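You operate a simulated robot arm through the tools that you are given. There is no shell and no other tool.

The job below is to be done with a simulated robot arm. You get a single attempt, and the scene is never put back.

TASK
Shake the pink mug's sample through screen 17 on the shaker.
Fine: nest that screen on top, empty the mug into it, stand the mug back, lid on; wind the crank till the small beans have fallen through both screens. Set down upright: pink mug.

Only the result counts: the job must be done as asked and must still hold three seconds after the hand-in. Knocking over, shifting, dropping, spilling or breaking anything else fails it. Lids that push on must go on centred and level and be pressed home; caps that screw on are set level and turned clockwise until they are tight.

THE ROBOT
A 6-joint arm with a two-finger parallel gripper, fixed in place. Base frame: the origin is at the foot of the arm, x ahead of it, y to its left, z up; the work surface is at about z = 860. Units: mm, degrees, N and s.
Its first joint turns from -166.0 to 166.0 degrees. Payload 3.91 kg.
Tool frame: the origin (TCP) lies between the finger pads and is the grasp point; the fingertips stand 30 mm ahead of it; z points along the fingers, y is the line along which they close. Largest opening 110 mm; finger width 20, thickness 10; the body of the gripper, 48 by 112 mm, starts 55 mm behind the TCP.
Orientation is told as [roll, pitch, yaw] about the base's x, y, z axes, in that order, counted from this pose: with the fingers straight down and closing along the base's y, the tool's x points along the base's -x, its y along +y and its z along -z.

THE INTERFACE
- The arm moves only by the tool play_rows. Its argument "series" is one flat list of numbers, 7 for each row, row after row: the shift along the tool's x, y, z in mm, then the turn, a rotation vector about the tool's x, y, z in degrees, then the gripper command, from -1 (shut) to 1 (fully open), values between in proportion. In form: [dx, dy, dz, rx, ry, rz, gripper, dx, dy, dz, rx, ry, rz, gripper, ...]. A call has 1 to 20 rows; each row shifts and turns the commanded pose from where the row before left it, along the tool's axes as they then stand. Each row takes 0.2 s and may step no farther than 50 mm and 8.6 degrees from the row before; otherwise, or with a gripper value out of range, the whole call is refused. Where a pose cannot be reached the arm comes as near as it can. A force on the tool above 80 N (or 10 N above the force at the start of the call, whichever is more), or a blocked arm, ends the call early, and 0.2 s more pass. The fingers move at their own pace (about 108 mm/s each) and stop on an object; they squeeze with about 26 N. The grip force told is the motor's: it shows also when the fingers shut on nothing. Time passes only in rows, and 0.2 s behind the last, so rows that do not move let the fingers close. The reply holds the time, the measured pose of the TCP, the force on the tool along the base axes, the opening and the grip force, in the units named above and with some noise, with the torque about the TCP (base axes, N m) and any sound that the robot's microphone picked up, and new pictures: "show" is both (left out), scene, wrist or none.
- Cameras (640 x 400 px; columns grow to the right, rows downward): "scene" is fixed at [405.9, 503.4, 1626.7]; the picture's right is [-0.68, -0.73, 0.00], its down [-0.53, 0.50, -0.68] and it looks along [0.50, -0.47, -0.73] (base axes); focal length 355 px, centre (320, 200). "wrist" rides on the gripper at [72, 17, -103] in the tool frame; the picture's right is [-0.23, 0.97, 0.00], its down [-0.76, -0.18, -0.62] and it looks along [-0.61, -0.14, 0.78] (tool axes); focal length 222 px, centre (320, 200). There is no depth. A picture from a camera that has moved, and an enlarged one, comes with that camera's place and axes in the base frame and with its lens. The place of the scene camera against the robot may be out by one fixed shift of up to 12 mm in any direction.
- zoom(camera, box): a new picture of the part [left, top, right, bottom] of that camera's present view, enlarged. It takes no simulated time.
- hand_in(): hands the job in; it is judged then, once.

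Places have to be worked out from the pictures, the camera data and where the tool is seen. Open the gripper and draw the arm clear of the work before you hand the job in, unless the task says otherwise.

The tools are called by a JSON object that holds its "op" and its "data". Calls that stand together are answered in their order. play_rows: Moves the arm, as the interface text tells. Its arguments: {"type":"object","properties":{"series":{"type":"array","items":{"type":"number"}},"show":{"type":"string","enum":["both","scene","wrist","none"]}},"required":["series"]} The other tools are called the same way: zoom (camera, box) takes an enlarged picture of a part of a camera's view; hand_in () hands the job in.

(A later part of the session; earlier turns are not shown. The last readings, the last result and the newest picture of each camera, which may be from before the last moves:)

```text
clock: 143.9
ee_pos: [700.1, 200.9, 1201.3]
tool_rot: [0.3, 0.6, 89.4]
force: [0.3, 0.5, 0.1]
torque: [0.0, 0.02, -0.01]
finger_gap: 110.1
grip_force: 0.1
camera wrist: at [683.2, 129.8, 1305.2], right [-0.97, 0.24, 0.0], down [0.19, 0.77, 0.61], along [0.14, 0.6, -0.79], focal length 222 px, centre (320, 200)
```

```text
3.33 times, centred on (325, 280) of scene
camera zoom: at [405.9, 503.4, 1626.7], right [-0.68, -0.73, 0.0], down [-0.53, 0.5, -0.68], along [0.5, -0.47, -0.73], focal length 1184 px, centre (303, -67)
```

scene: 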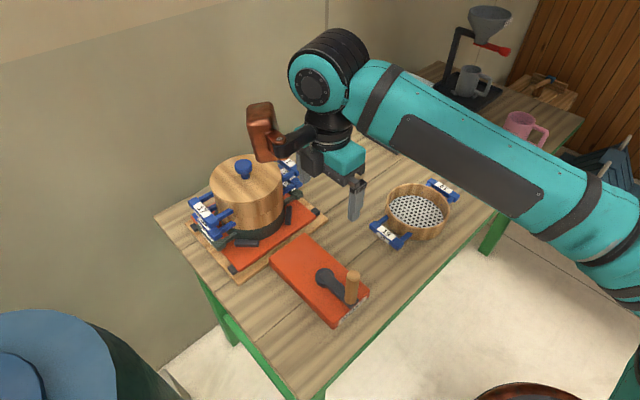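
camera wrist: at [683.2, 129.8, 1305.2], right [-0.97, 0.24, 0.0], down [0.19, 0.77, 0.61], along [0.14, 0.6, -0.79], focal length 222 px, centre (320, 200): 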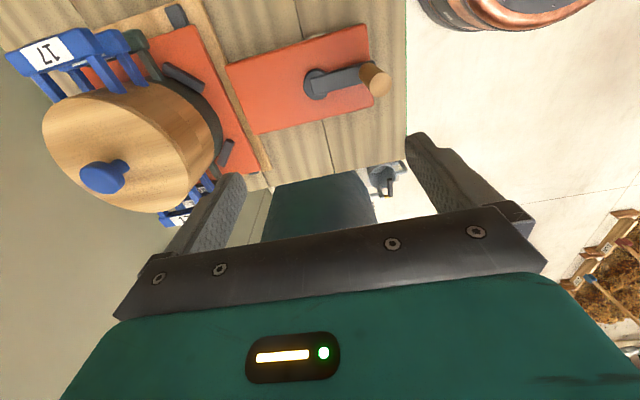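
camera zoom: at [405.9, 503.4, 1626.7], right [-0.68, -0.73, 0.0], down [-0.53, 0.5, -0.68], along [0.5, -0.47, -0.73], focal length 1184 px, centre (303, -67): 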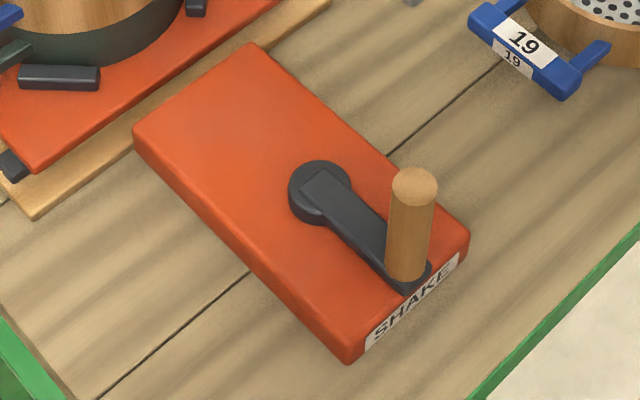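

The crank pivot is near (704.5, 200.5), the upright wooden knob near (624, 202), ~28 mm thick, top at z≈1000. I turn to yaw 135° (keeps the copper part clear of the shaker) and go above the knob.

{"op": "play_rows", "data": {"series": [0, 25.2, 40, 0, 0, 0, 0.5, 0, 25.2, 40, 0, 0, 0, 0.5, 0, 25.2, 40, 0, 0, 0, 0.5, 0, 0, 0, 0, 0, -7.6, 0.5, 0, 0, 0, 0, 0, -7.6, 0.5, 0, 0, 0, 0, 0, -7.6, 0.5, 0, 0, 0, 0, 0, -7.6, 0.5, 0, 0, 0, 0, 0, -7.6, 0.5, 0, 0, 0, 0, 0, -7.6, 0.5, 0, 0, 0, 0, 0, 0, 0.5], "show": "both"}}

{"op": "zoom", "data": {"camera": "wrist", "box": [190, 20, 450, 240]}}

{"op": "zoom", "data": {"camera": "scene", "box": [270, 180, 400, 340]}}

```text
clock: 146.1
ee_pos: [624.6, 199.6, 1081.3]
tool_rot: [0.7, 0.2, 135.4]
force: [0.2, -1.1, -0.1]
torque: [0.0, -0.02, 0.0]
finger_gap: 82.7
grip_force: 0.0
camera wrist: at [664.7, 138.6, 1185.1], right [-0.85, -0.53, 0.01], down [-0.41, 0.67, 0.62], along [-0.34, 0.52, -0.79], focal length 222 px, centre (320, 200)
```

scene: 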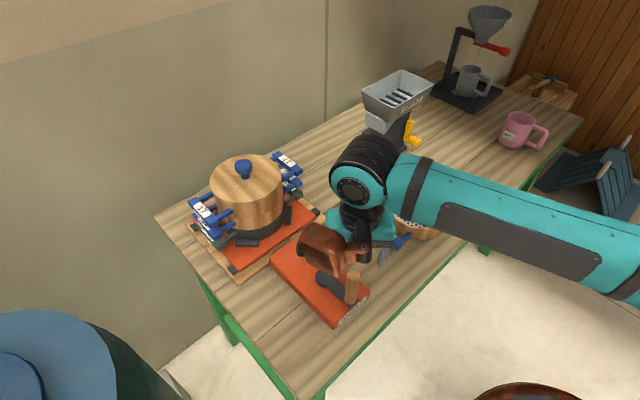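
wrist: 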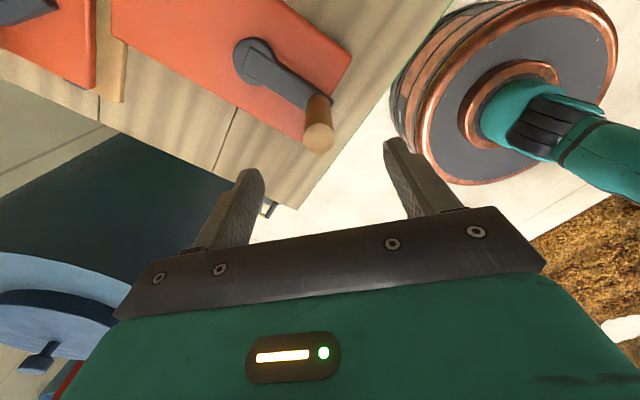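

```text
1.82 times, centred on (320, 130) of wrist
camera zoom: at [664.7, 138.6, 1185.1], right [-0.85, -0.53, 0.01], down [-0.41, 0.67, 0.62], along [-0.34, 0.52, -0.79], focal length 404 px, centre (320, 327)
```

zoom: 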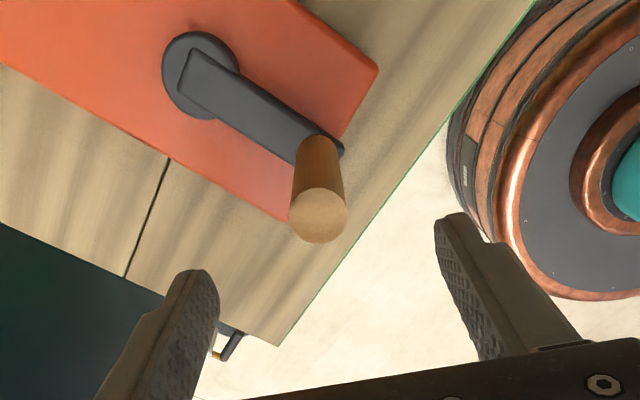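

```text
2.50 times, centred on (335, 260) of scene
camera zoom: at [405.9, 503.4, 1626.7], right [-0.68, -0.73, 0.0], down [-0.53, 0.5, -0.68], along [0.5, -0.47, -0.73], focal length 888 px, centre (282, 50)
```

zoom: 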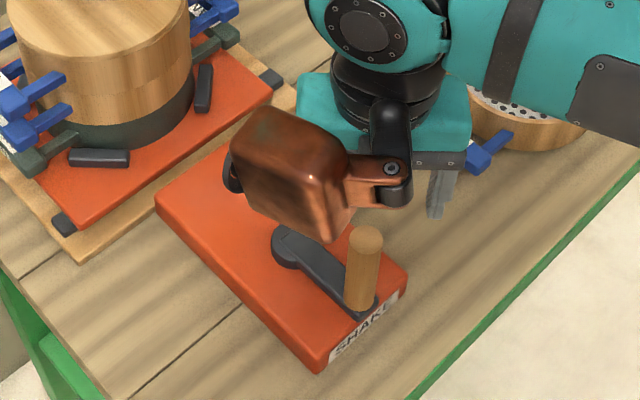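

The knob axis is at about (624, 201.7) with its top near z≈1007; the TCP is within 2 mm. I lower around it to z≈975.

{"op": "play_rows", "data": {"series": [-1.5, -0.6, 35, 0, 0, 0, 0.2, 0, 0, 35, 0, 0, 0, 0.2, 0, 0, 30, 0, 0, 0, 0.2, 0, 0, 7, 0, 0, 0, 0.2, 0, 0, 0, 0, 0, 0, 0.2], "show": "both"}}

{"op": "zoom", "data": {"camera": "scene", "box": [280, 210, 400, 330]}}

{"op": "zoom", "data": {"camera": "wrist", "box": [190, 60, 450, 240]}}

```text
clock: 147.3
ee_pos: [623.7, 200.8, 975.7]
tool_rot: [0.5, 0.3, 135.2]
force: [-0.2, 0.6, 0.2]
torque: [0.0, 0.0, 0.0]
finger_gap: 66.0
grip_force: 0.0
camera wrist: at [663.6, 139.5, 1079.5], right [-0.85, -0.53, 0.01], down [-0.41, 0.67, 0.62], along [-0.34, 0.52, -0.79], focal length 222 px, centre (320, 200)
```

scene: 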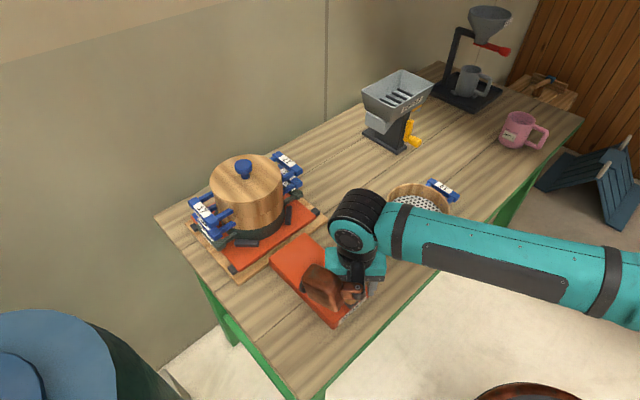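
wrist: 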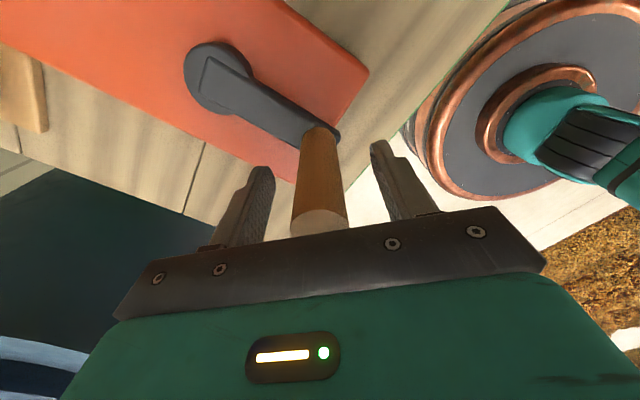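

```text
3.33 times, centred on (340, 270) of scene
camera zoom: at [405.9, 503.4, 1626.7], right [-0.68, -0.73, 0.0], down [-0.53, 0.5, -0.68], along [0.5, -0.47, -0.73], focal length 1184 px, centre (253, -33)
```

zoom: 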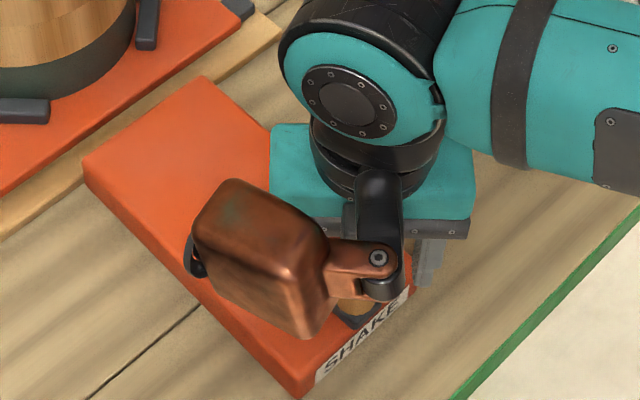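

```text
2.22 times, centred on (320, 150) of wrist
camera zoom: at [663.6, 139.5, 1079.5], right [-0.85, -0.53, 0.01], down [-0.41, 0.67, 0.62], along [-0.34, 0.52, -0.79], focal length 494 px, centre (320, 311)
```

zoom: 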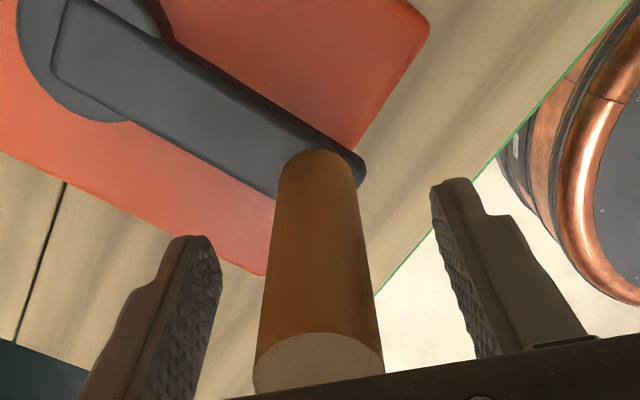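

The knob stands between the fingers. I close on it.

{"op": "play_rows", "data": {"series": [0, 0, 0, 0, 0, 0, -0.3, 0, 0, 0, 0, 0, 0, -1, 0, 0, 0, 0, 0, 0, -1, 0, 0, 0, 0, 0, 0, -1], "show": "wrist"}}

```text
clock: 148.3
ee_pos: [624.2, 200.7, 975.5]
tool_rot: [0.6, 0.2, 135.2]
force: [-2.0, -2.2, -5.7]
torque: [1.44, -2.09, -0.18]
finger_gap: 27.2
grip_force: 44.6
camera wrist: at [663.6, 139.3, 1079.6], right [-0.85, -0.53, 0.01], down [-0.41, 0.67, 0.62], along [-0.34, 0.52, -0.79], focal length 222 px, centre (320, 200)
```

wrist: 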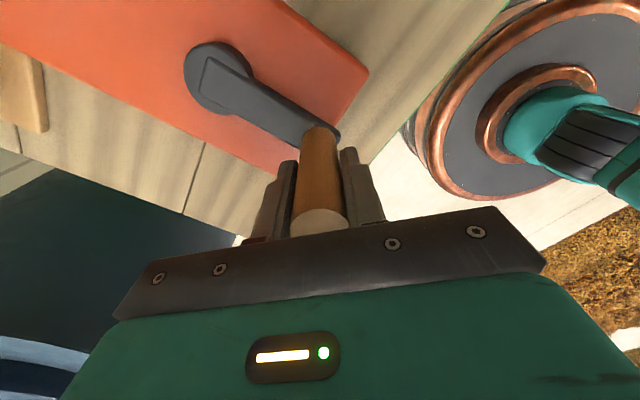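

The grip closed at 27 mm, with some residual torque. I hold a moment to see whether it settles.

{"op": "play_rows", "data": {"series": [0, 0, 0, 0, 0, 0, -1, 0, 0, 0, 0, 0, 0, -1], "show": "none"}}

```text
clock: 148.9
ee_pos: [623.8, 201.0, 976.1]
tool_rot: [0.6, 0.3, 135.2]
force: [-2.9, -2.0, -7.0]
torque: [1.49, -1.93, -0.19]
finger_gap: 27.0
grip_force: 44.9
```

The torque comes from the hand being tilted ~0.7° relative to the knob. I correct that small tilt.

{"op": "play_rows", "data": {"series": [0, 0, 0, 0.35, -0.1, 0, -1, 0, 0, 0, 0.34, -0.1, 0, -1, 0, 0, 0, 0, 0, 0, -1], "show": "none"}}

```text
clock: 149.7
ee_pos: [624.2, 200.6, 975.3]
tool_rot: [0.0, 0.0, 135.2]
force: [16.9, 4.3, 17.6]
torque: [-1.44, 0.03, 0.24]
finger_gap: 26.8
grip_force: 45.1
```

Now it's overcorrected under preload. I open briefly and re-close in this level pose to relieve the preload.

{"op": "play_rows", "data": {"series": [0, 0, 0, 0, 0, 0, -0.3, 0, 0, 0, 0, 0, 0, -0.3, 0, 0, 0, 0, 0, 0, -0.6, 0, 0, 0, 0, 0, 0, -1, 0, 0, 0, 0, 0, 0, -1, 0, 0, 0, 0, 0, 0, -1], "show": "none"}}

```text
clock: 151.1
ee_pos: [623.5, 200.0, 975.9]
tool_rot: [0.0, 0.0, 135.2]
force: [-6.3, -1.6, -6.8]
torque: [-0.09, 0.03, -0.14]
finger_gap: 26.6
grip_force: 45.1
```

The grip is now relaxed. I test the crank with a small 15° clockwise move and read the forces.

{"op": "play_rows", "data": {"series": [-4.72, -5.18, 0, 0, 0, 0, -1, -4.26, -5.57, 0, 0, 0, 0, -1, -3.76, -5.92, 0, 0, 0, 0, -1, 0, 0, 0, 0, 0, 0, -1], "show": "both"}}

```text
clock: 152.1
ee_pos: [626.2, 220.5, 975.0]
tool_rot: [-0.2, 0.0, 135.3]
force: [-12.1, -1.8, 15.6]
torque: [-0.36, 1.35, -0.34]
finger_gap: 26.9
grip_force: 44.7
camera wrist: at [664.4, 157.8, 1078.1], right [-0.85, -0.53, 0.0], down [-0.42, 0.66, 0.62], along [-0.33, 0.53, -0.78], focal length 222 px, centre (320, 200)
```

scene: 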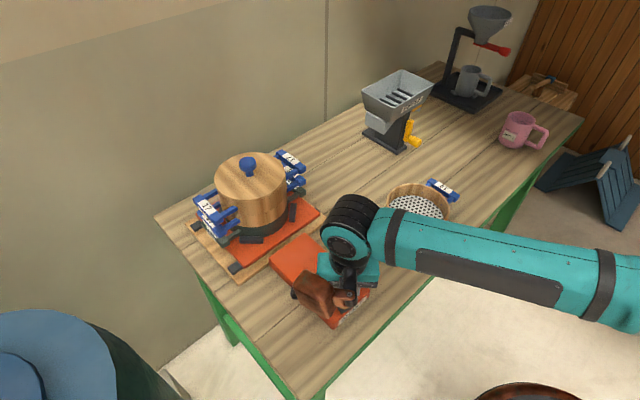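
wrist: 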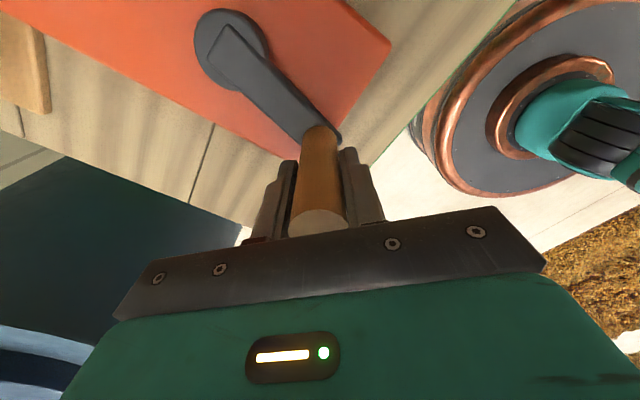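

The crank turns and the shaker plate slides with it. I continue 60° more and use the force to refine the pivot position.

{"op": "play_rows", "data": {"series": [-5.88, -12.72, 0, 0, 0, 0, -1, -3.58, -13.55, 0, 0, 0, 0, -1, -1.17, -13.96, 0, 0, 0, 0, -1, 1.27, -13.95, 0, 0, 0, 0, -1, 3.68, -13.53, 0, 0, 0, 0, -1, 5.97, -12.68, 0, 0, 0, 0, -1, 0, 0, 0, 0, 0, 0, -1], "show": "both"}}

```text
clock: 153.7
ee_pos: [684.0, 279.4, 973.8]
tool_rot: [-0.1, 0.0, 135.2]
force: [-2.5, -0.4, -15.3]
torque: [-0.03, -0.39, -0.17]
finger_gap: 26.9
grip_force: 44.8
camera wrist: at [723.7, 216.0, 1077.5], right [-0.85, -0.53, 0.0], down [-0.41, 0.66, 0.62], along [-0.33, 0.53, -0.78], focal length 222 px, centre (320, 200)
```

scene: 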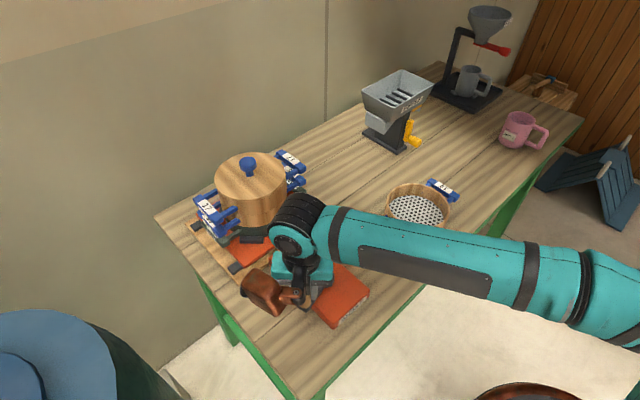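
wrist: 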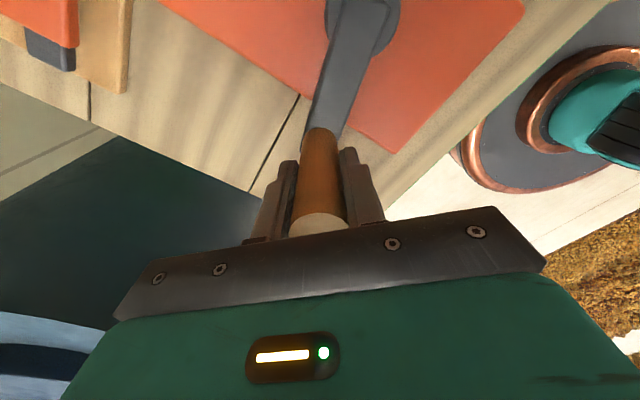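

It follows the circle well with small forces. I now do one full clockwise turn in 20° steps.

{"op": "play_rows", "data": {"series": [18.02, -21.33, 0, 0, 0, 0, -1, 24.23, -13.88, 0, 0, 0, 0, -1, 27.51, -4.75, 0, 0, 0, 0, -1, 27.48, 4.94, 0, 0, 0, 0, -1, 24.13, 14.04, 0, 0, 0, 0, -1, 17.87, 21.45, 0, 0, 0, 0, -1, 0, 0, 0, 0, 0, 0, -1], "show": "both"}}

{"op": "zoom", "data": {"camera": "scene", "box": [180, 130, 380, 290]}}

```text
clock: 155.3
ee_pos: [780.3, 179.6, 971.0]
tool_rot: [-0.1, -0.2, 135.2]
force: [2.6, -6.2, 0.7]
torque: [0.55, -0.32, 0.41]
finger_gap: 27.0
grip_force: 45.3
camera wrist: at [819.4, 116.5, 1074.7], right [-0.85, -0.53, 0.0], down [-0.41, 0.66, 0.62], along [-0.33, 0.53, -0.78], focal length 222 px, centre (320, 200)
```

scene: 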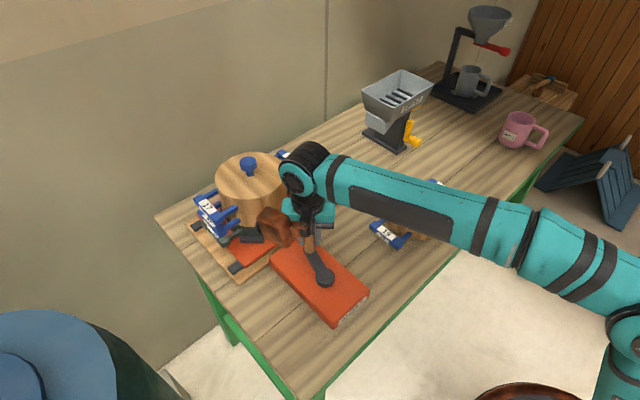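
wrist: 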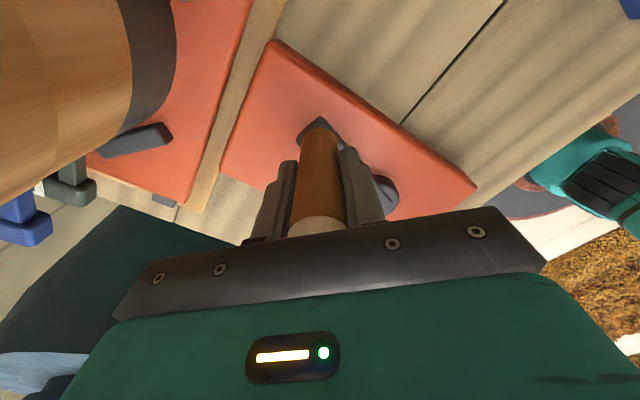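

```text
2.50 times, centred on (280, 210) of scene
camera zoom: at [405.9, 503.4, 1626.7], right [-0.68, -0.73, 0.0], down [-0.53, 0.5, -0.68], along [0.5, -0.47, -0.73], focal length 888 px, centre (420, 175)
```

zoom: 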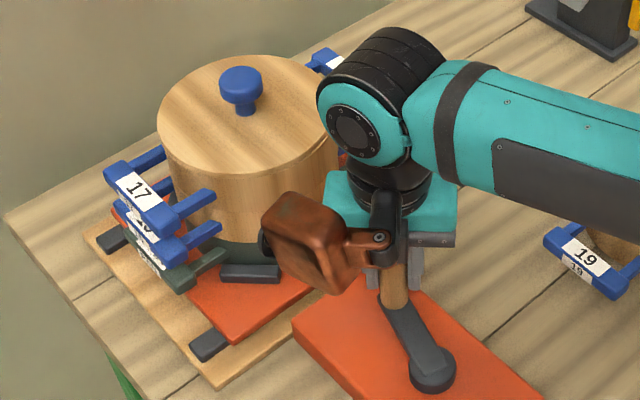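

Going smoothly; the tray slides as expected and the hand stays clear of the stack. I complete the turn back to the same crank angle.

{"op": "play_rows", "data": {"series": [9.46, 26.27, 0, 0, 0, 0, -1, -0.1, 27.92, 0, 0, 0, 0, -1, -9.64, 26.2, 0, 0, 0, 0, -1, -18.02, 21.33, 0, 0, 0, 0, -1, -24.23, 13.88, 0, 0, 0, 0, -1, -27.51, 4.75, 0, 0, 0, 0, -1, -27.48, -4.94, 0, 0, 0, 0, -1, -24.13, -14.04, 0, 0, 0, 0, -1, -17.87, -21.45, 0, 0, 0, 0, -1, -9.46, -26.27, 0, 0, 0, 0, -1, 0.1, -27.92, 0, 0, 0, 0, -1, 9.64, -26.2, 0, 0, 0, 0, -1, 0, 0, 0, 0, 0, 0, -1], "show": "both"}}

{"op": "zoom", "data": {"camera": "scene", "box": [180, 130, 380, 290]}}

```text
clock: 158.1
ee_pos: [682.9, 277.7, 973.8]
tool_rot: [0.0, 0.0, 135.0]
force: [1.5, -7.8, -6.9]
torque: [-0.71, -0.85, -0.11]
finger_gap: 26.7
grip_force: 44.7
camera wrist: at [721.4, 214.2, 1076.7], right [-0.85, -0.53, 0.0], down [-0.41, 0.66, 0.62], along [-0.33, 0.53, -0.78], focal length 222 px, centre (320, 200)
```

scene: 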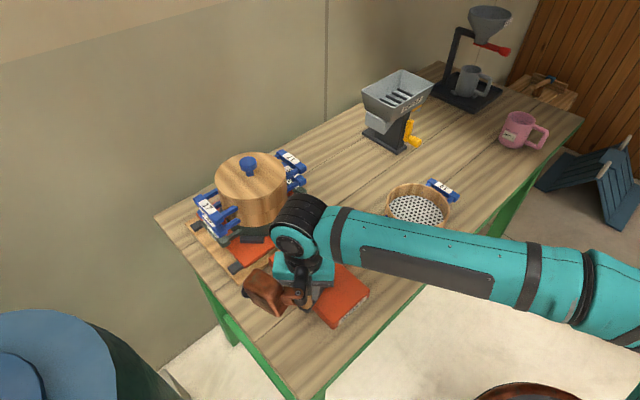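
wrist: 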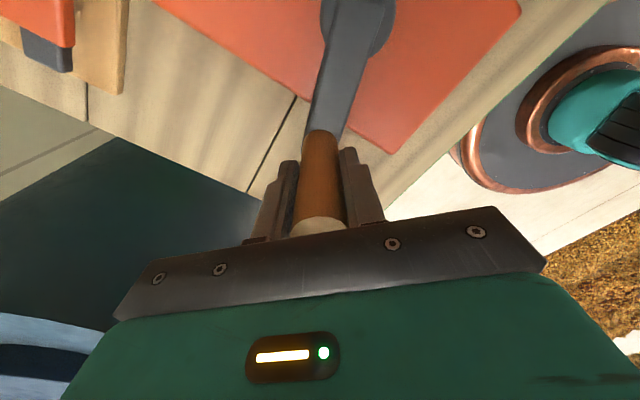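

```text
2.50 times, centred on (280, 210) of scene
camera zoom: at [405.9, 503.4, 1626.7], right [-0.68, -0.73, 0.0], down [-0.53, 0.5, -0.68], along [0.5, -0.47, -0.73], focal length 888 px, centre (420, 175)
```

zoom: 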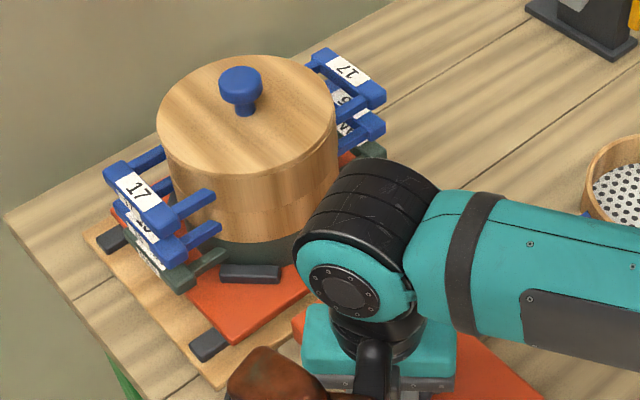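

One full turn done with low forces. I continue half a turn and look at how the tray responds at another crank angle.

{"op": "play_rows", "data": {"series": [18.02, -21.33, 0, 0, 0, 0, -1, 24.23, -13.88, 0, 0, 0, 0, -1, 27.51, -4.75, 0, 0, 0, 0, -1, 27.48, 4.94, 0, 0, 0, 0, -1, 24.13, 14.04, 0, 0, 0, 0, -1, 17.87, 21.45, 0, 0, 0, 0, -1, 9.46, 26.27, 0, 0, 0, 0, -1, -0.1, 27.92, 0, 0, 0, 0, -1, -9.64, 26.2, 0, 0, 0, 0, -1], "show": "scene"}}

{"op": "zoom", "data": {"camera": "scene", "box": [180, 130, 380, 290]}}

```text
clock: 159.2
ee_pos: [782.5, 229.4, 973.3]
tool_rot: [-0.6, 0.2, 135.0]
force: [65.6, 34.8, 3.1]
torque: [-1.26, 2.4, -0.84]
finger_gap: 27.2
grip_force: 45.0
stopped in row 5: the force on the tool passed its limit at 96 N (the readings are from after the stop); the commanded pose is now the measured one
```

scene: 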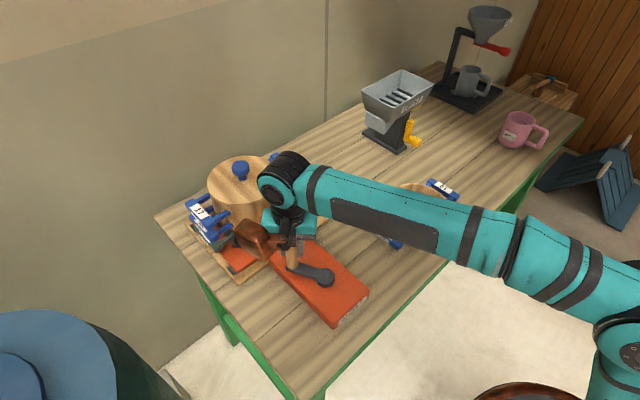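

```text
2.50 times, centred on (280, 210) of scene
camera zoom: at [405.9, 503.4, 1626.7], right [-0.68, -0.73, 0.0], down [-0.53, 0.5, -0.68], along [0.5, -0.47, -0.73], focal length 888 px, centre (420, 175)
```

zoom: 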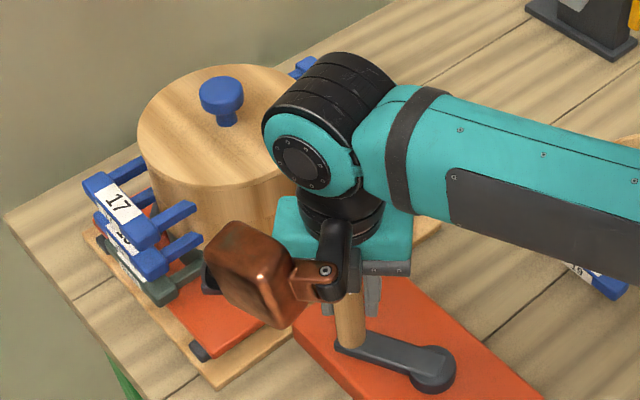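

The motion stopped at a force limit: my fingertips were so low that one caught the crank arm as it swung beneath it. I open the fingers to relieve the load and look.

{"op": "play_rows", "data": {"series": [0, 0, 0, 0, 0, 0, -0.3, 0, 0, 0, 0, 0, 0, -0.2, 0, 0, 0, 0, 0, 0, -0.2], "show": "both"}}

{"op": "zoom", "data": {"camera": "wrist", "box": [190, 60, 450, 240]}}

{"op": "zoom", "data": {"camera": "scene", "box": [180, 130, 380, 310]}}

```text
clock: 160.0
ee_pos: [780.0, 226.9, 976.6]
tool_rot: [-0.4, 0.0, 135.1]
force: [-0.9, -0.1, 0.4]
torque: [0.06, -0.02, 0.03]
finger_gap: 44.0
grip_force: 0.0
camera wrist: at [817.4, 164.3, 1079.6], right [-0.85, -0.53, -0.01], down [-0.42, 0.66, 0.62], along [-0.32, 0.53, -0.78], focal length 222 px, centre (320, 200)
```

scene: 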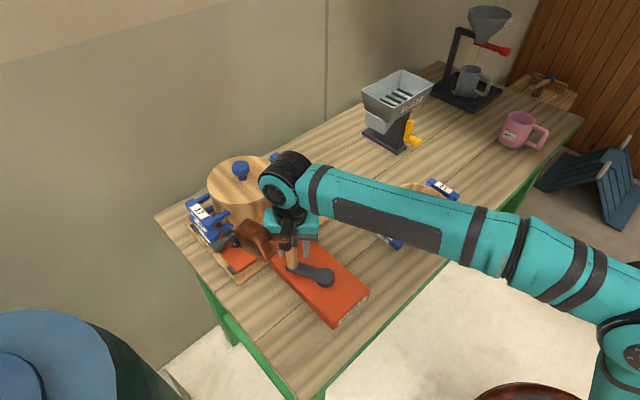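
wrist: 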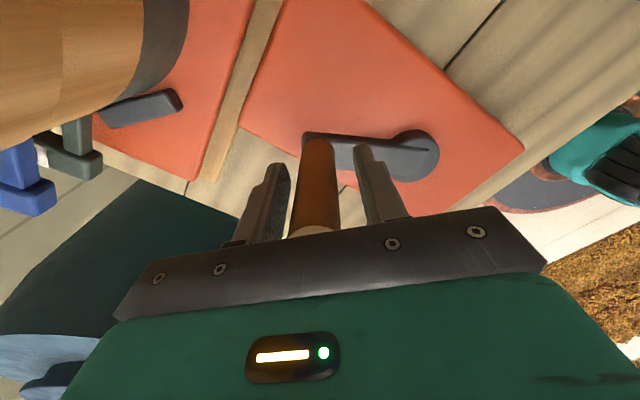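

```text
2.22 times, centred on (320, 150) of wrist
camera zoom: at [817.4, 164.3, 1079.6], right [-0.85, -0.53, -0.01], down [-0.42, 0.66, 0.62], along [-0.32, 0.53, -0.78], focal length 494 px, centre (320, 311)
```

zoom: 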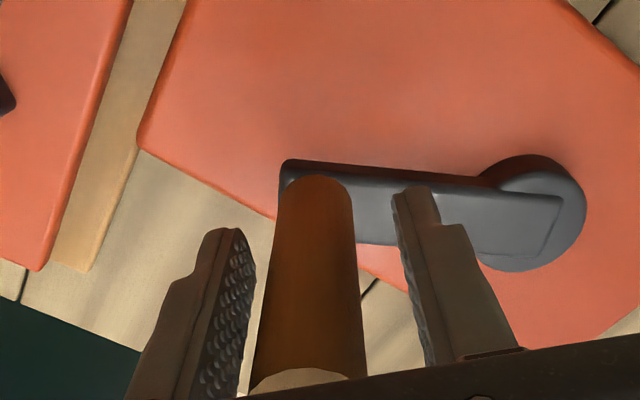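

```text
2.22 times, centred on (280, 220) of scene
camera zoom: at [405.9, 503.4, 1626.7], right [-0.68, -0.73, 0.0], down [-0.53, 0.5, -0.68], along [0.5, -0.47, -0.73], focal length 790 px, centre (409, 156)
```

zoom: 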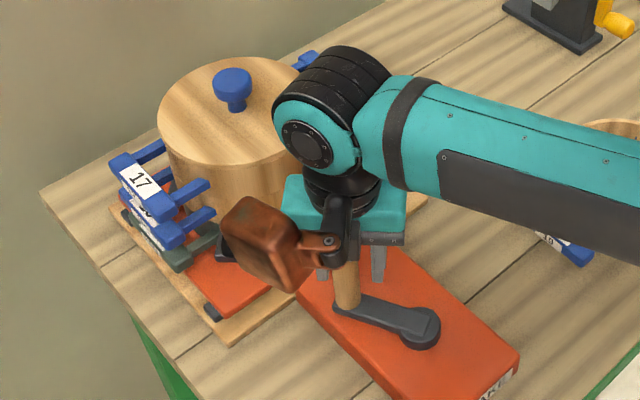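

The knob has slid toward the edge of the pads. I raise the hand ~14 mm so the fingertips clear the crank arm, then re-centre on the knob.

{"op": "play_rows", "data": {"series": [0, 0, -7, 0, 0, 0, 0.2, 0, 0, -7, 0, 0, 0, 0.2, 0, 0, 0, 0, 0, 0, 0.2], "show": "both"}}

{"op": "zoom", "data": {"camera": "wrist", "box": [190, 60, 450, 240]}}

{"op": "zoom", "data": {"camera": "scene", "box": [250, 210, 370, 310]}}

```text
clock: 160.8
ee_pos: [778.6, 226.5, 989.8]
tool_rot: [-0.6, 0.2, 135.0]
force: [0.2, 0.1, 0.4]
torque: [0.01, 0.0, 0.01]
finger_gap: 66.0
grip_force: 0.1
camera wrist: at [817.0, 165.0, 1093.6], right [-0.85, -0.53, -0.01], down [-0.42, 0.66, 0.62], along [-0.32, 0.53, -0.78], focal length 222 px, centre (320, 200)
```

scene: 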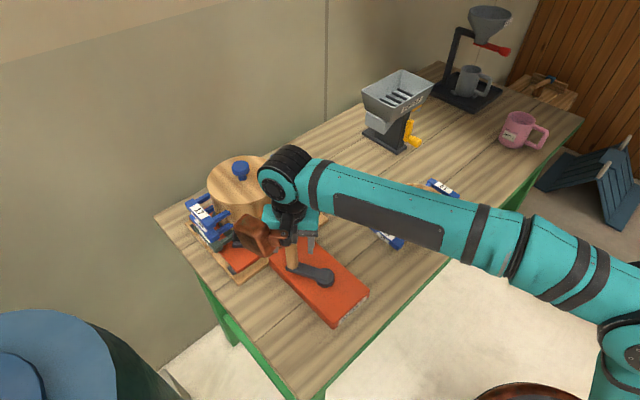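
wrist: 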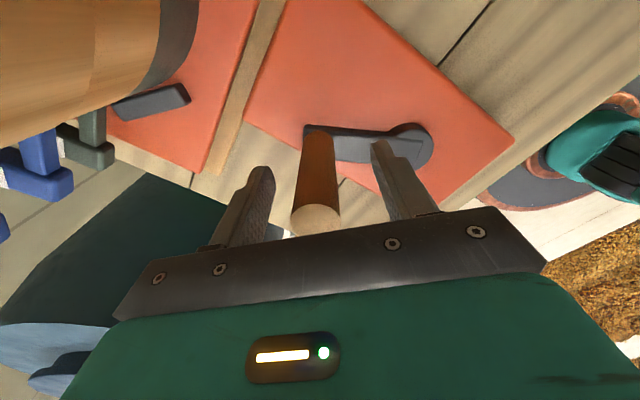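

```text
2.22 times, centred on (320, 150) of wrist
camera zoom: at [817.0, 165.0, 1093.6], right [-0.85, -0.53, -0.01], down [-0.42, 0.66, 0.62], along [-0.32, 0.53, -0.78], focal length 494 px, centre (320, 311)
```

zoom: 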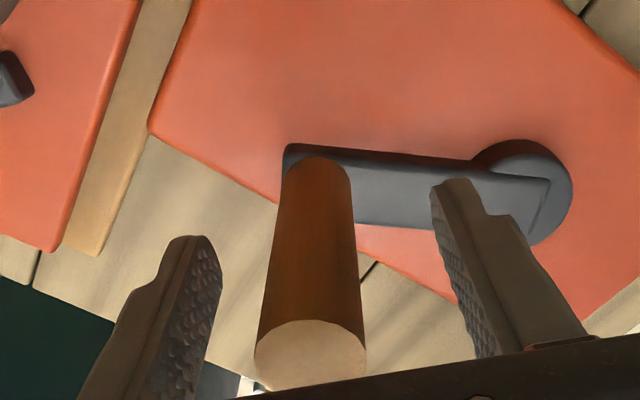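

```text
4.00 times, centred on (310, 260) of scene
camera zoom: at [405.9, 503.4, 1626.7], right [-0.68, -0.73, 0.0], down [-0.53, 0.5, -0.68], along [0.5, -0.47, -0.73], focal length 1421 px, centre (360, -40)
```

zoom: 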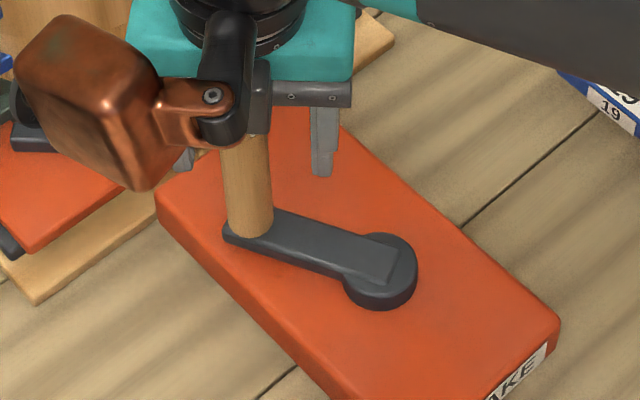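

The knob is at (-7.5, -4) mm in the tool frame, crank angle ≈25.6°. I re-centre, level the hand, and grip again higher up.

{"op": "play_rows", "data": {"series": [-7.5, -4, 0, -0.6, -0.2, 0, 0.2, 0, 0, 0, 0, 0, 0, -0.3, 0, 0, 0, 0, 0, 0, -1, 0, 0, 0, 0, 0, 0, -1, 0, 0, 0, 0, 0, 0, -1], "show": "wrist"}}

```text
clock: 162.0
ee_pos: [775.8, 234.8, 990.1]
tool_rot: [0.1, -0.2, 135.1]
force: [-8.6, -3.8, -5.7]
torque: [0.77, -0.01, -0.07]
finger_gap: 26.7
grip_force: 45.2
camera wrist: at [816.1, 172.9, 1093.4], right [-0.85, -0.53, 0.0], down [-0.41, 0.66, 0.62], along [-0.33, 0.53, -0.78], focal length 222 px, centre (320, 200)
```

wrist: 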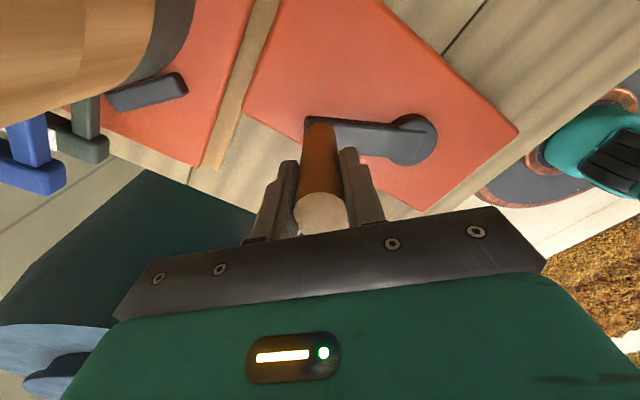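

Re-gripped higher at crank angle ≈25°. I continue clockwise gently in 10° steps.

{"op": "play_rows", "data": {"series": [12.6, 5.9, 0, 0, 0, 0, -1, 11.38, 8.0, 0, 0, 0, 0, -1, 9.82, 9.85, 0, 0, 0, 0, -1, 7.96, 11.41, 0, 0, 0, 0, -1, 5.86, 12.62, 0, 0, 0, 0, -1, 3.58, 13.44, 0, 0, 0, 0, -1, 0, 0, 0, 0, 0, 0, -1], "show": "both"}}

```text
clock: 163.6
ee_pos: [769.6, 155.7, 989.5]
tool_rot: [0.1, -0.2, 135.1]
force: [-15.0, 13.9, 1.1]
torque: [0.04, -1.03, -0.21]
finger_gap: 26.9
grip_force: 44.8
camera wrist: at [808.9, 93.8, 1092.8], right [-0.85, -0.53, 0.0], down [-0.41, 0.66, 0.62], along [-0.33, 0.53, -0.78], focal length 222 px, centre (320, 200)
```

scene: 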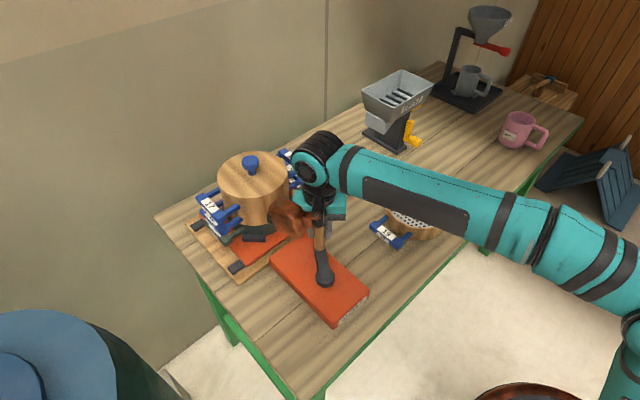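
wrist: 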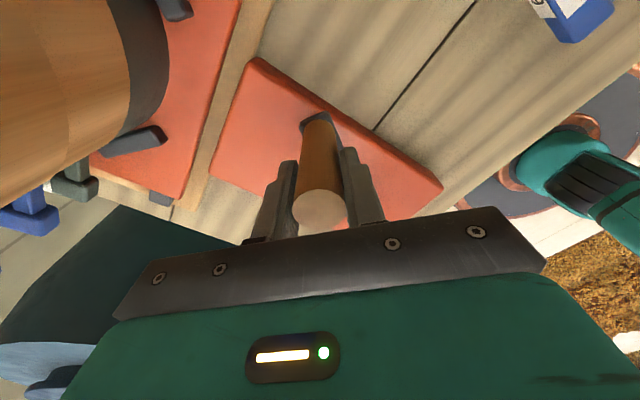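

The higher grip works cleanly. I now run a full turn in 20° steps from -34°, with the path radius tuned to ~80.6 mm.

{"op": "play_rows", "data": {"series": [0.44, 27.99, 0, 0, 0, 0, -1, -9.16, 26.45, 0, 0, 0, 0, -1, -17.65, 21.72, 0, 0, 0, 0, -1, -24.02, 14.37, 0, 0, 0, 0, -1, -27.49, 5.29, 0, 0, 0, 0, -1, -27.64, -4.43, 0, 0, 0, 0, -1, -24.46, -13.61, 0, 0, 0, 0, -1, -18.33, -21.16, 0, 0, 0, 0, -1, -9.98, -26.15, 0, 0, 0, 0, -1, 0, 0, 0, 0, 0, 0, -1], "show": "both"}}

```text
clock: 165.8
ee_pos: [636.2, 247.4, 991.9]
tool_rot: [0.1, 0.0, 135.1]
force: [-15.8, 7.1, -2.4]
torque: [-0.09, -0.23, -0.29]
finger_gap: 27.3
grip_force: 44.8
camera wrist: at [675.2, 184.8, 1095.1], right [-0.85, -0.53, 0.0], down [-0.41, 0.66, 0.62], along [-0.33, 0.53, -0.78], focal length 222 px, centre (320, 200)
```

scene: 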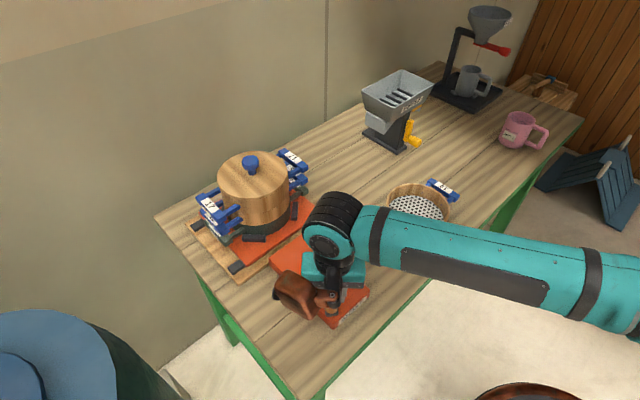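
wrist: 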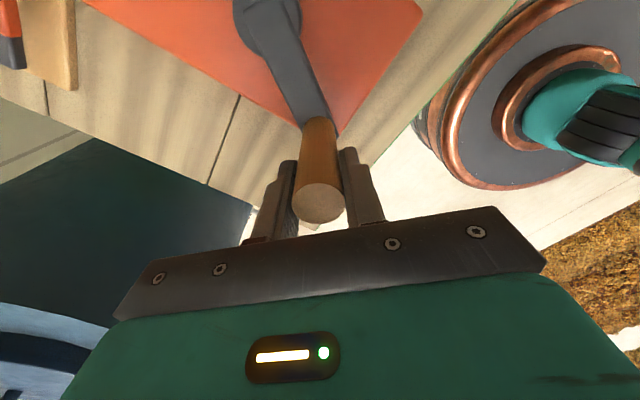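

Half a turn went smoothly and the stack stays together. I continue with a full turn.

{"op": "play_rows", "data": {"series": [-0.44, -27.99, 0, 0, 0, 0, -1, 9.16, -26.45, 0, 0, 0, 0, -1, 17.65, -21.72, 0, 0, 0, 0, -1, 24.02, -14.37, 0, 0, 0, 0, -1, 27.49, -5.29, 0, 0, 0, 0, -1, 27.64, 4.43, 0, 0, 0, 0, -1, 24.46, 13.61, 0, 0, 0, 0, -1, 18.33, 21.16, 0, 0, 0, 0, -1, 9.98, 26.15, 0, 0, 0, 0, -1, 0.44, 27.99, 0, 0, 0, 0, -1, -9.16, 26.45, 0, 0, 0, 0, -1, -17.65, 21.72, 0, 0, 0, 0, -1, -24.02, 14.37, 0, 0, 0, 0, -1, -27.49, 5.29, 0, 0, 0, 0, -1, -27.64, -4.43, 0, 0, 0, 0, -1, -24.46, -13.61, 0, 0, 0, 0, -1, -18.33, -21.16, 0, 0, 0, 0, -1, -9.98, -26.15, 0, 0, 0, 0, -1, 0, 0, 0, 0, 0, 0, -1], "show": "both"}}

```text
clock: 167.3
ee_pos: [784.5, 224.9, 989.9]
tool_rot: [-0.5, 0.3, 134.9]
force: [62.6, 28.8, 2.9]
torque: [-0.68, 1.52, -0.76]
finger_gap: 27.2
grip_force: 45.2
stopped in row 7: the force on the tool passed its limit at 100 N (the readings are from after the stop); the commanded pose is now the measured one
camera wrist: at [822.1, 162.3, 1094.0], right [-0.85, -0.53, -0.01], down [-0.42, 0.66, 0.62], along [-0.32, 0.53, -0.78], focal length 222 px, centre (320, 200)
```

scene: 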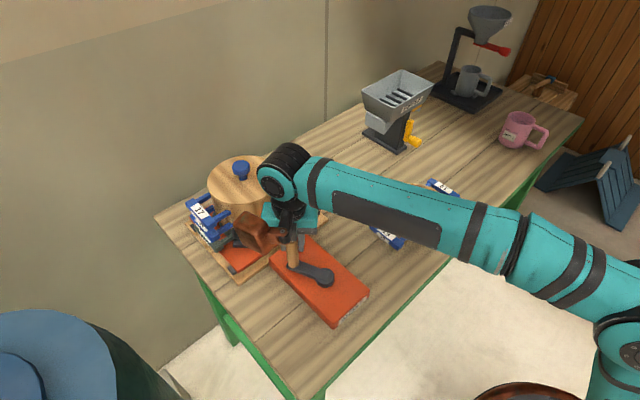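
wrist: 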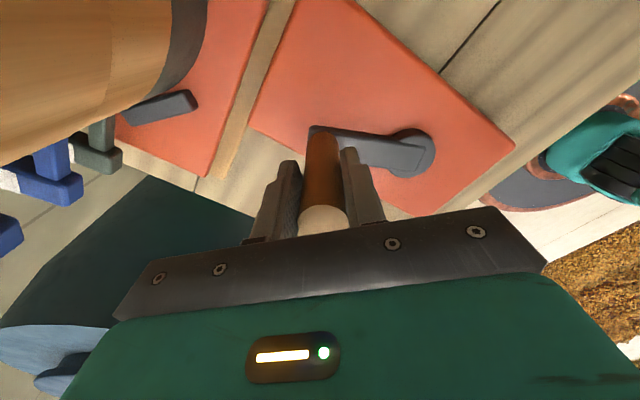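

It stopped at the same crank angle: at ≈25–45° my circle was ~1.6 mm too far inside, and the stiff grip direction turned that into force. Refit gives pivot ≈(704.3, 200.8), radius ≈80.75. I open, re-centre on the knob, level, and re-grip.

{"op": "play_rows", "data": {"series": [0, 0, 0, 0, 0, 0, -0.3, 0, 0, 0, 0, 0, 0, -0.2, -9.4, -0.4, 0, -0.5, -0.3, 0, -0.2, 0, 0, 0, 0, 0, 0, -0.2], "show": "wrist"}}

{"op": "zoom", "data": {"camera": "wrist", "box": [250, 100, 410, 240]}}

```text
clock: 168.3
ee_pos: [775.2, 232.9, 992.8]
tool_rot: [0.0, -0.1, 134.9]
force: [-0.1, -0.2, 0.5]
torque: [0.01, -0.04, 0.02]
finger_gap: 43.7
grip_force: 0.0
camera wrist: at [814.2, 169.1, 1096.5], right [-0.85, -0.53, 0.0], down [-0.41, 0.66, 0.62], along [-0.33, 0.53, -0.78], focal length 222 px, centre (320, 200)
```

wrist: 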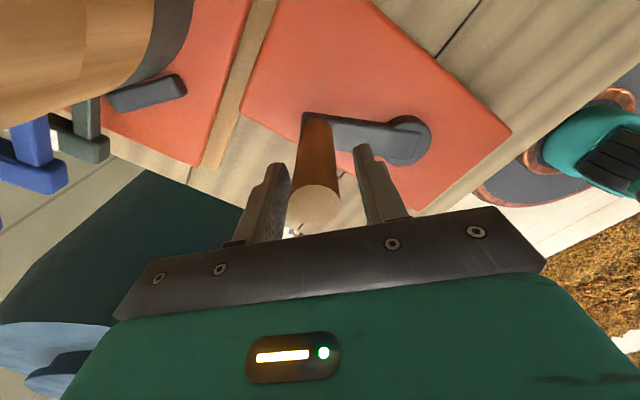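

```text
2.86 times, centred on (330, 170) of wrist
camera zoom: at [814.2, 169.1, 1096.5], right [-0.85, -0.53, 0.0], down [-0.41, 0.66, 0.62], along [-0.33, 0.53, -0.78], focal length 635 px, centre (291, 286)
```

zoom: 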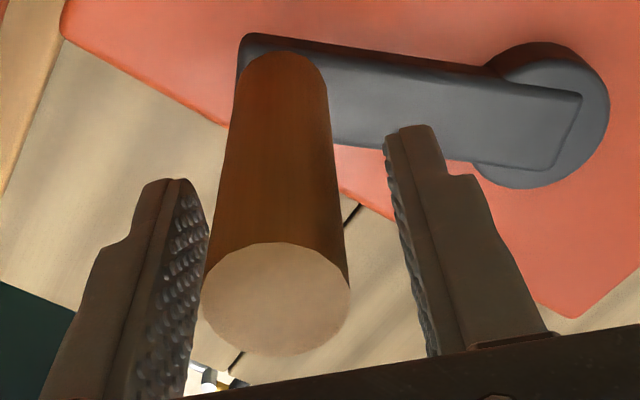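

The knob is 2.5 mm off in the closing direction; I shift and close, then read the residual force to calibrate the circle.

{"op": "play_rows", "data": {"series": [0, -2.5, 0, 0, 0, 0, -0.2, 0, 0, 0, 0, 0, 0, -0.6, 0, 0, 0, 0, 0, 0, -1, 0, 0, 0, 0, 0, 0, -1, 0, 0, 0, 0, 0, 0, -1], "show": "none"}}

{"op": "play_rows", "data": {"series": [0, 0, 0, 0, 0, 0, -1], "show": "wrist"}}

```text
clock: 169.5
ee_pos: [776.0, 233.5, 992.3]
tool_rot: [0.1, -0.1, 135.0]
force: [6.4, 2.9, -0.1]
torque: [0.12, -0.07, -0.07]
finger_gap: 26.6
grip_force: 45.4
```

```text
clock: 169.9
ee_pos: [775.4, 232.6, 992.8]
tool_rot: [0.1, -0.1, 135.1]
force: [6.9, 3.8, 0.5]
torque: [0.12, -0.05, -0.1]
finger_gap: 26.6
grip_force: 44.8
camera wrist: at [815.6, 171.1, 1095.6], right [-0.85, -0.53, 0.0], down [-0.41, 0.66, 0.62], along [-0.33, 0.53, -0.78], focal length 222 px, centre (320, 200)
```

wrist: 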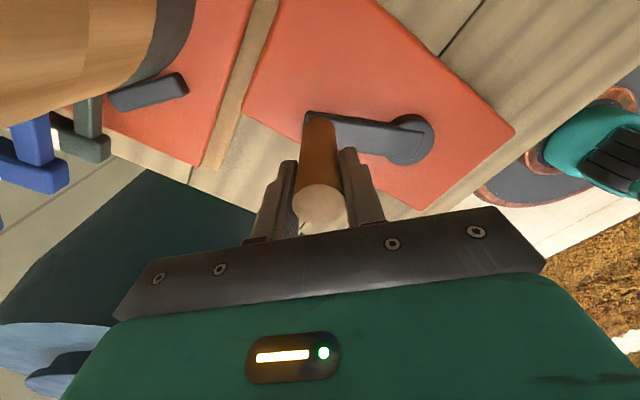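

Grip is relaxed now (≈8 N), and I refine the pivot to (704.0, 200.5), R≈80.2. I continue clockwise with finer 15° steps for 300°.

{"op": "play_rows", "data": {"series": [18.92, 9.29, 0, 0, 0, 0, -1, 15.48, 14.19, 0, 0, 0, 0, -1, 11.28, 17.71, 0, 0, 0, 0, -1, 6.31, 20.03, 0, 0, 0, 0, -1, 0.92, 20.98, 0, 0, 0, 0, -1, -4.55, 20.5, 0, 0, 0, 0, -1, -9.7, 18.63, 0, 0, 0, 0, -1, -14.19, 15.48, 0, 0, 0, 0, -1, -17.71, 11.28, 0, 0, 0, 0, -1, -20.03, 6.31, 0, 0, 0, 0, -1, -20.98, 0.92, 0, 0, 0, 0, -1, -20.5, -4.55, 0, 0, 0, 0, -1, -18.63, -9.7, 0, 0, 0, 0, -1, -15.48, -14.19, 0, 0, 0, 0, -1, -11.28, -17.71, 0, 0, 0, 0, -1, -6.31, -20.03, 0, 0, 0, 0, -1, -0.92, -20.98, 0, 0, 0, 0, -1, 4.55, -20.5, 0, 0, 0, 0, -1, 9.7, -18.63, 0, 0, 0, 0, -1, 14.19, -15.48, 0, 0, 0, 0, -1], "show": "both"}}

```text
clock: 174.1
ee_pos: [713.9, 278.1, 991.6]
tool_rot: [0.1, -0.1, 135.0]
force: [-2.6, -3.5, -6.7]
torque: [0.23, -0.17, -0.13]
finger_gap: 26.6
grip_force: 44.9
camera wrist: at [752.3, 215.4, 1096.3], right [-0.85, -0.53, 0.0], down [-0.41, 0.66, 0.62], along [-0.33, 0.53, -0.78], focal length 222 px, centre (320, 200)
```

scene: 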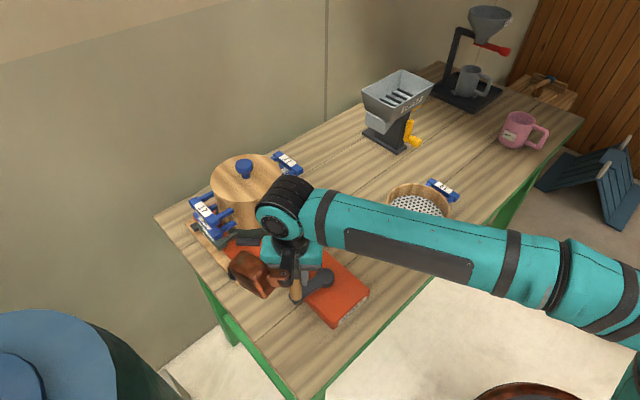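
wrist: 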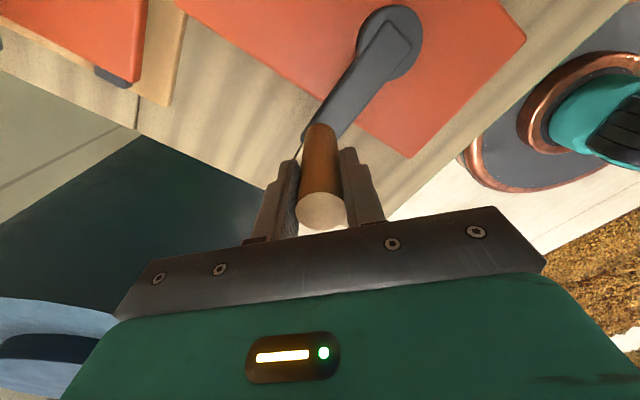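

That worked, but the knob creeps along the pads each turn because gripping fights the circular path. A better way: use the closed fingers as a peg and push the knob around from behind, which needs no precise circle. I release, rise above the knob and look.

{"op": "play_rows", "data": {"series": [0, 0, 0, 0, 0, 0, 0.1, 0, 0, 0, 0, 0, 0, 0.1, 0, 0, -30, 0, 0, 0, 0.1, 0, 0, -35, 0, 0, 0, 0.1, -13.2, 14, 0, 0, 0, 0, -1, -13.3, 14.1, 0, 0, 0, 0, -1, 0, 0, 0, 0, 0, 0, -1], "show": "both"}}

{"op": "zoom", "data": {"camera": "wrist", "box": [190, 20, 450, 240]}}

```text
clock: 175.7
ee_pos: [669.9, 278.0, 1058.5]
tool_rot: [0.0, -0.2, 135.0]
force: [-0.2, 0.2, -0.4]
torque: [0.01, 0.01, 0.03]
finger_gap: 0.0
grip_force: 26.1
camera wrist: at [709.9, 215.4, 1161.6], right [-0.85, -0.53, 0.0], down [-0.41, 0.66, 0.62], along [-0.33, 0.53, -0.78], focal length 222 px, centre (320, 200)
```

scene: 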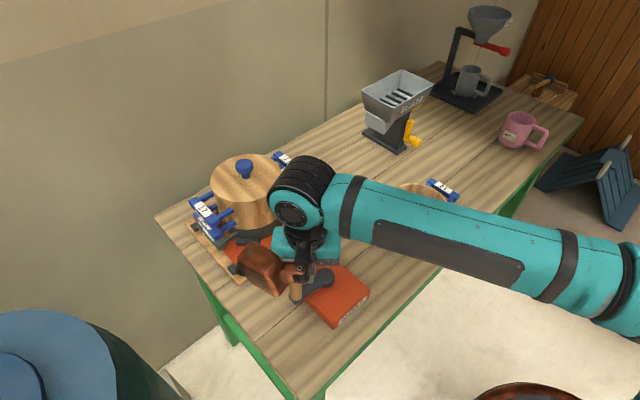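
wrist: 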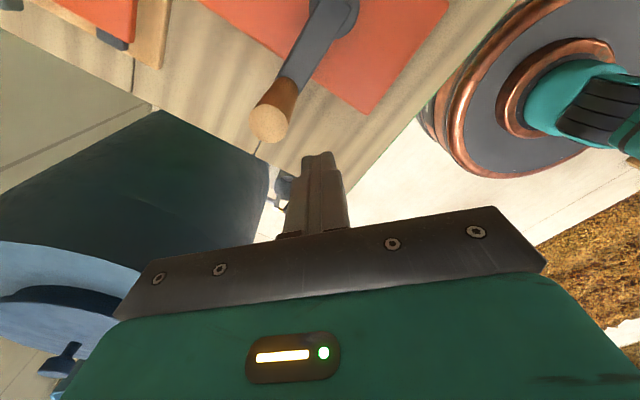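

```text
1.82 times, centred on (320, 130) of wrist
camera zoom: at [709.9, 215.4, 1161.6], right [-0.85, -0.53, 0.0], down [-0.41, 0.66, 0.62], along [-0.33, 0.53, -0.78], focal length 404 px, centre (320, 327)
```

zoom: 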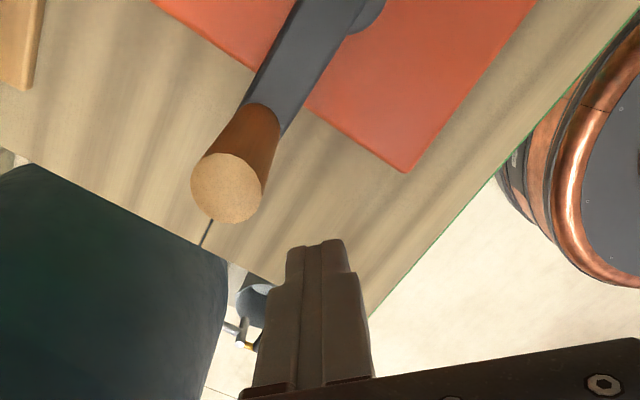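

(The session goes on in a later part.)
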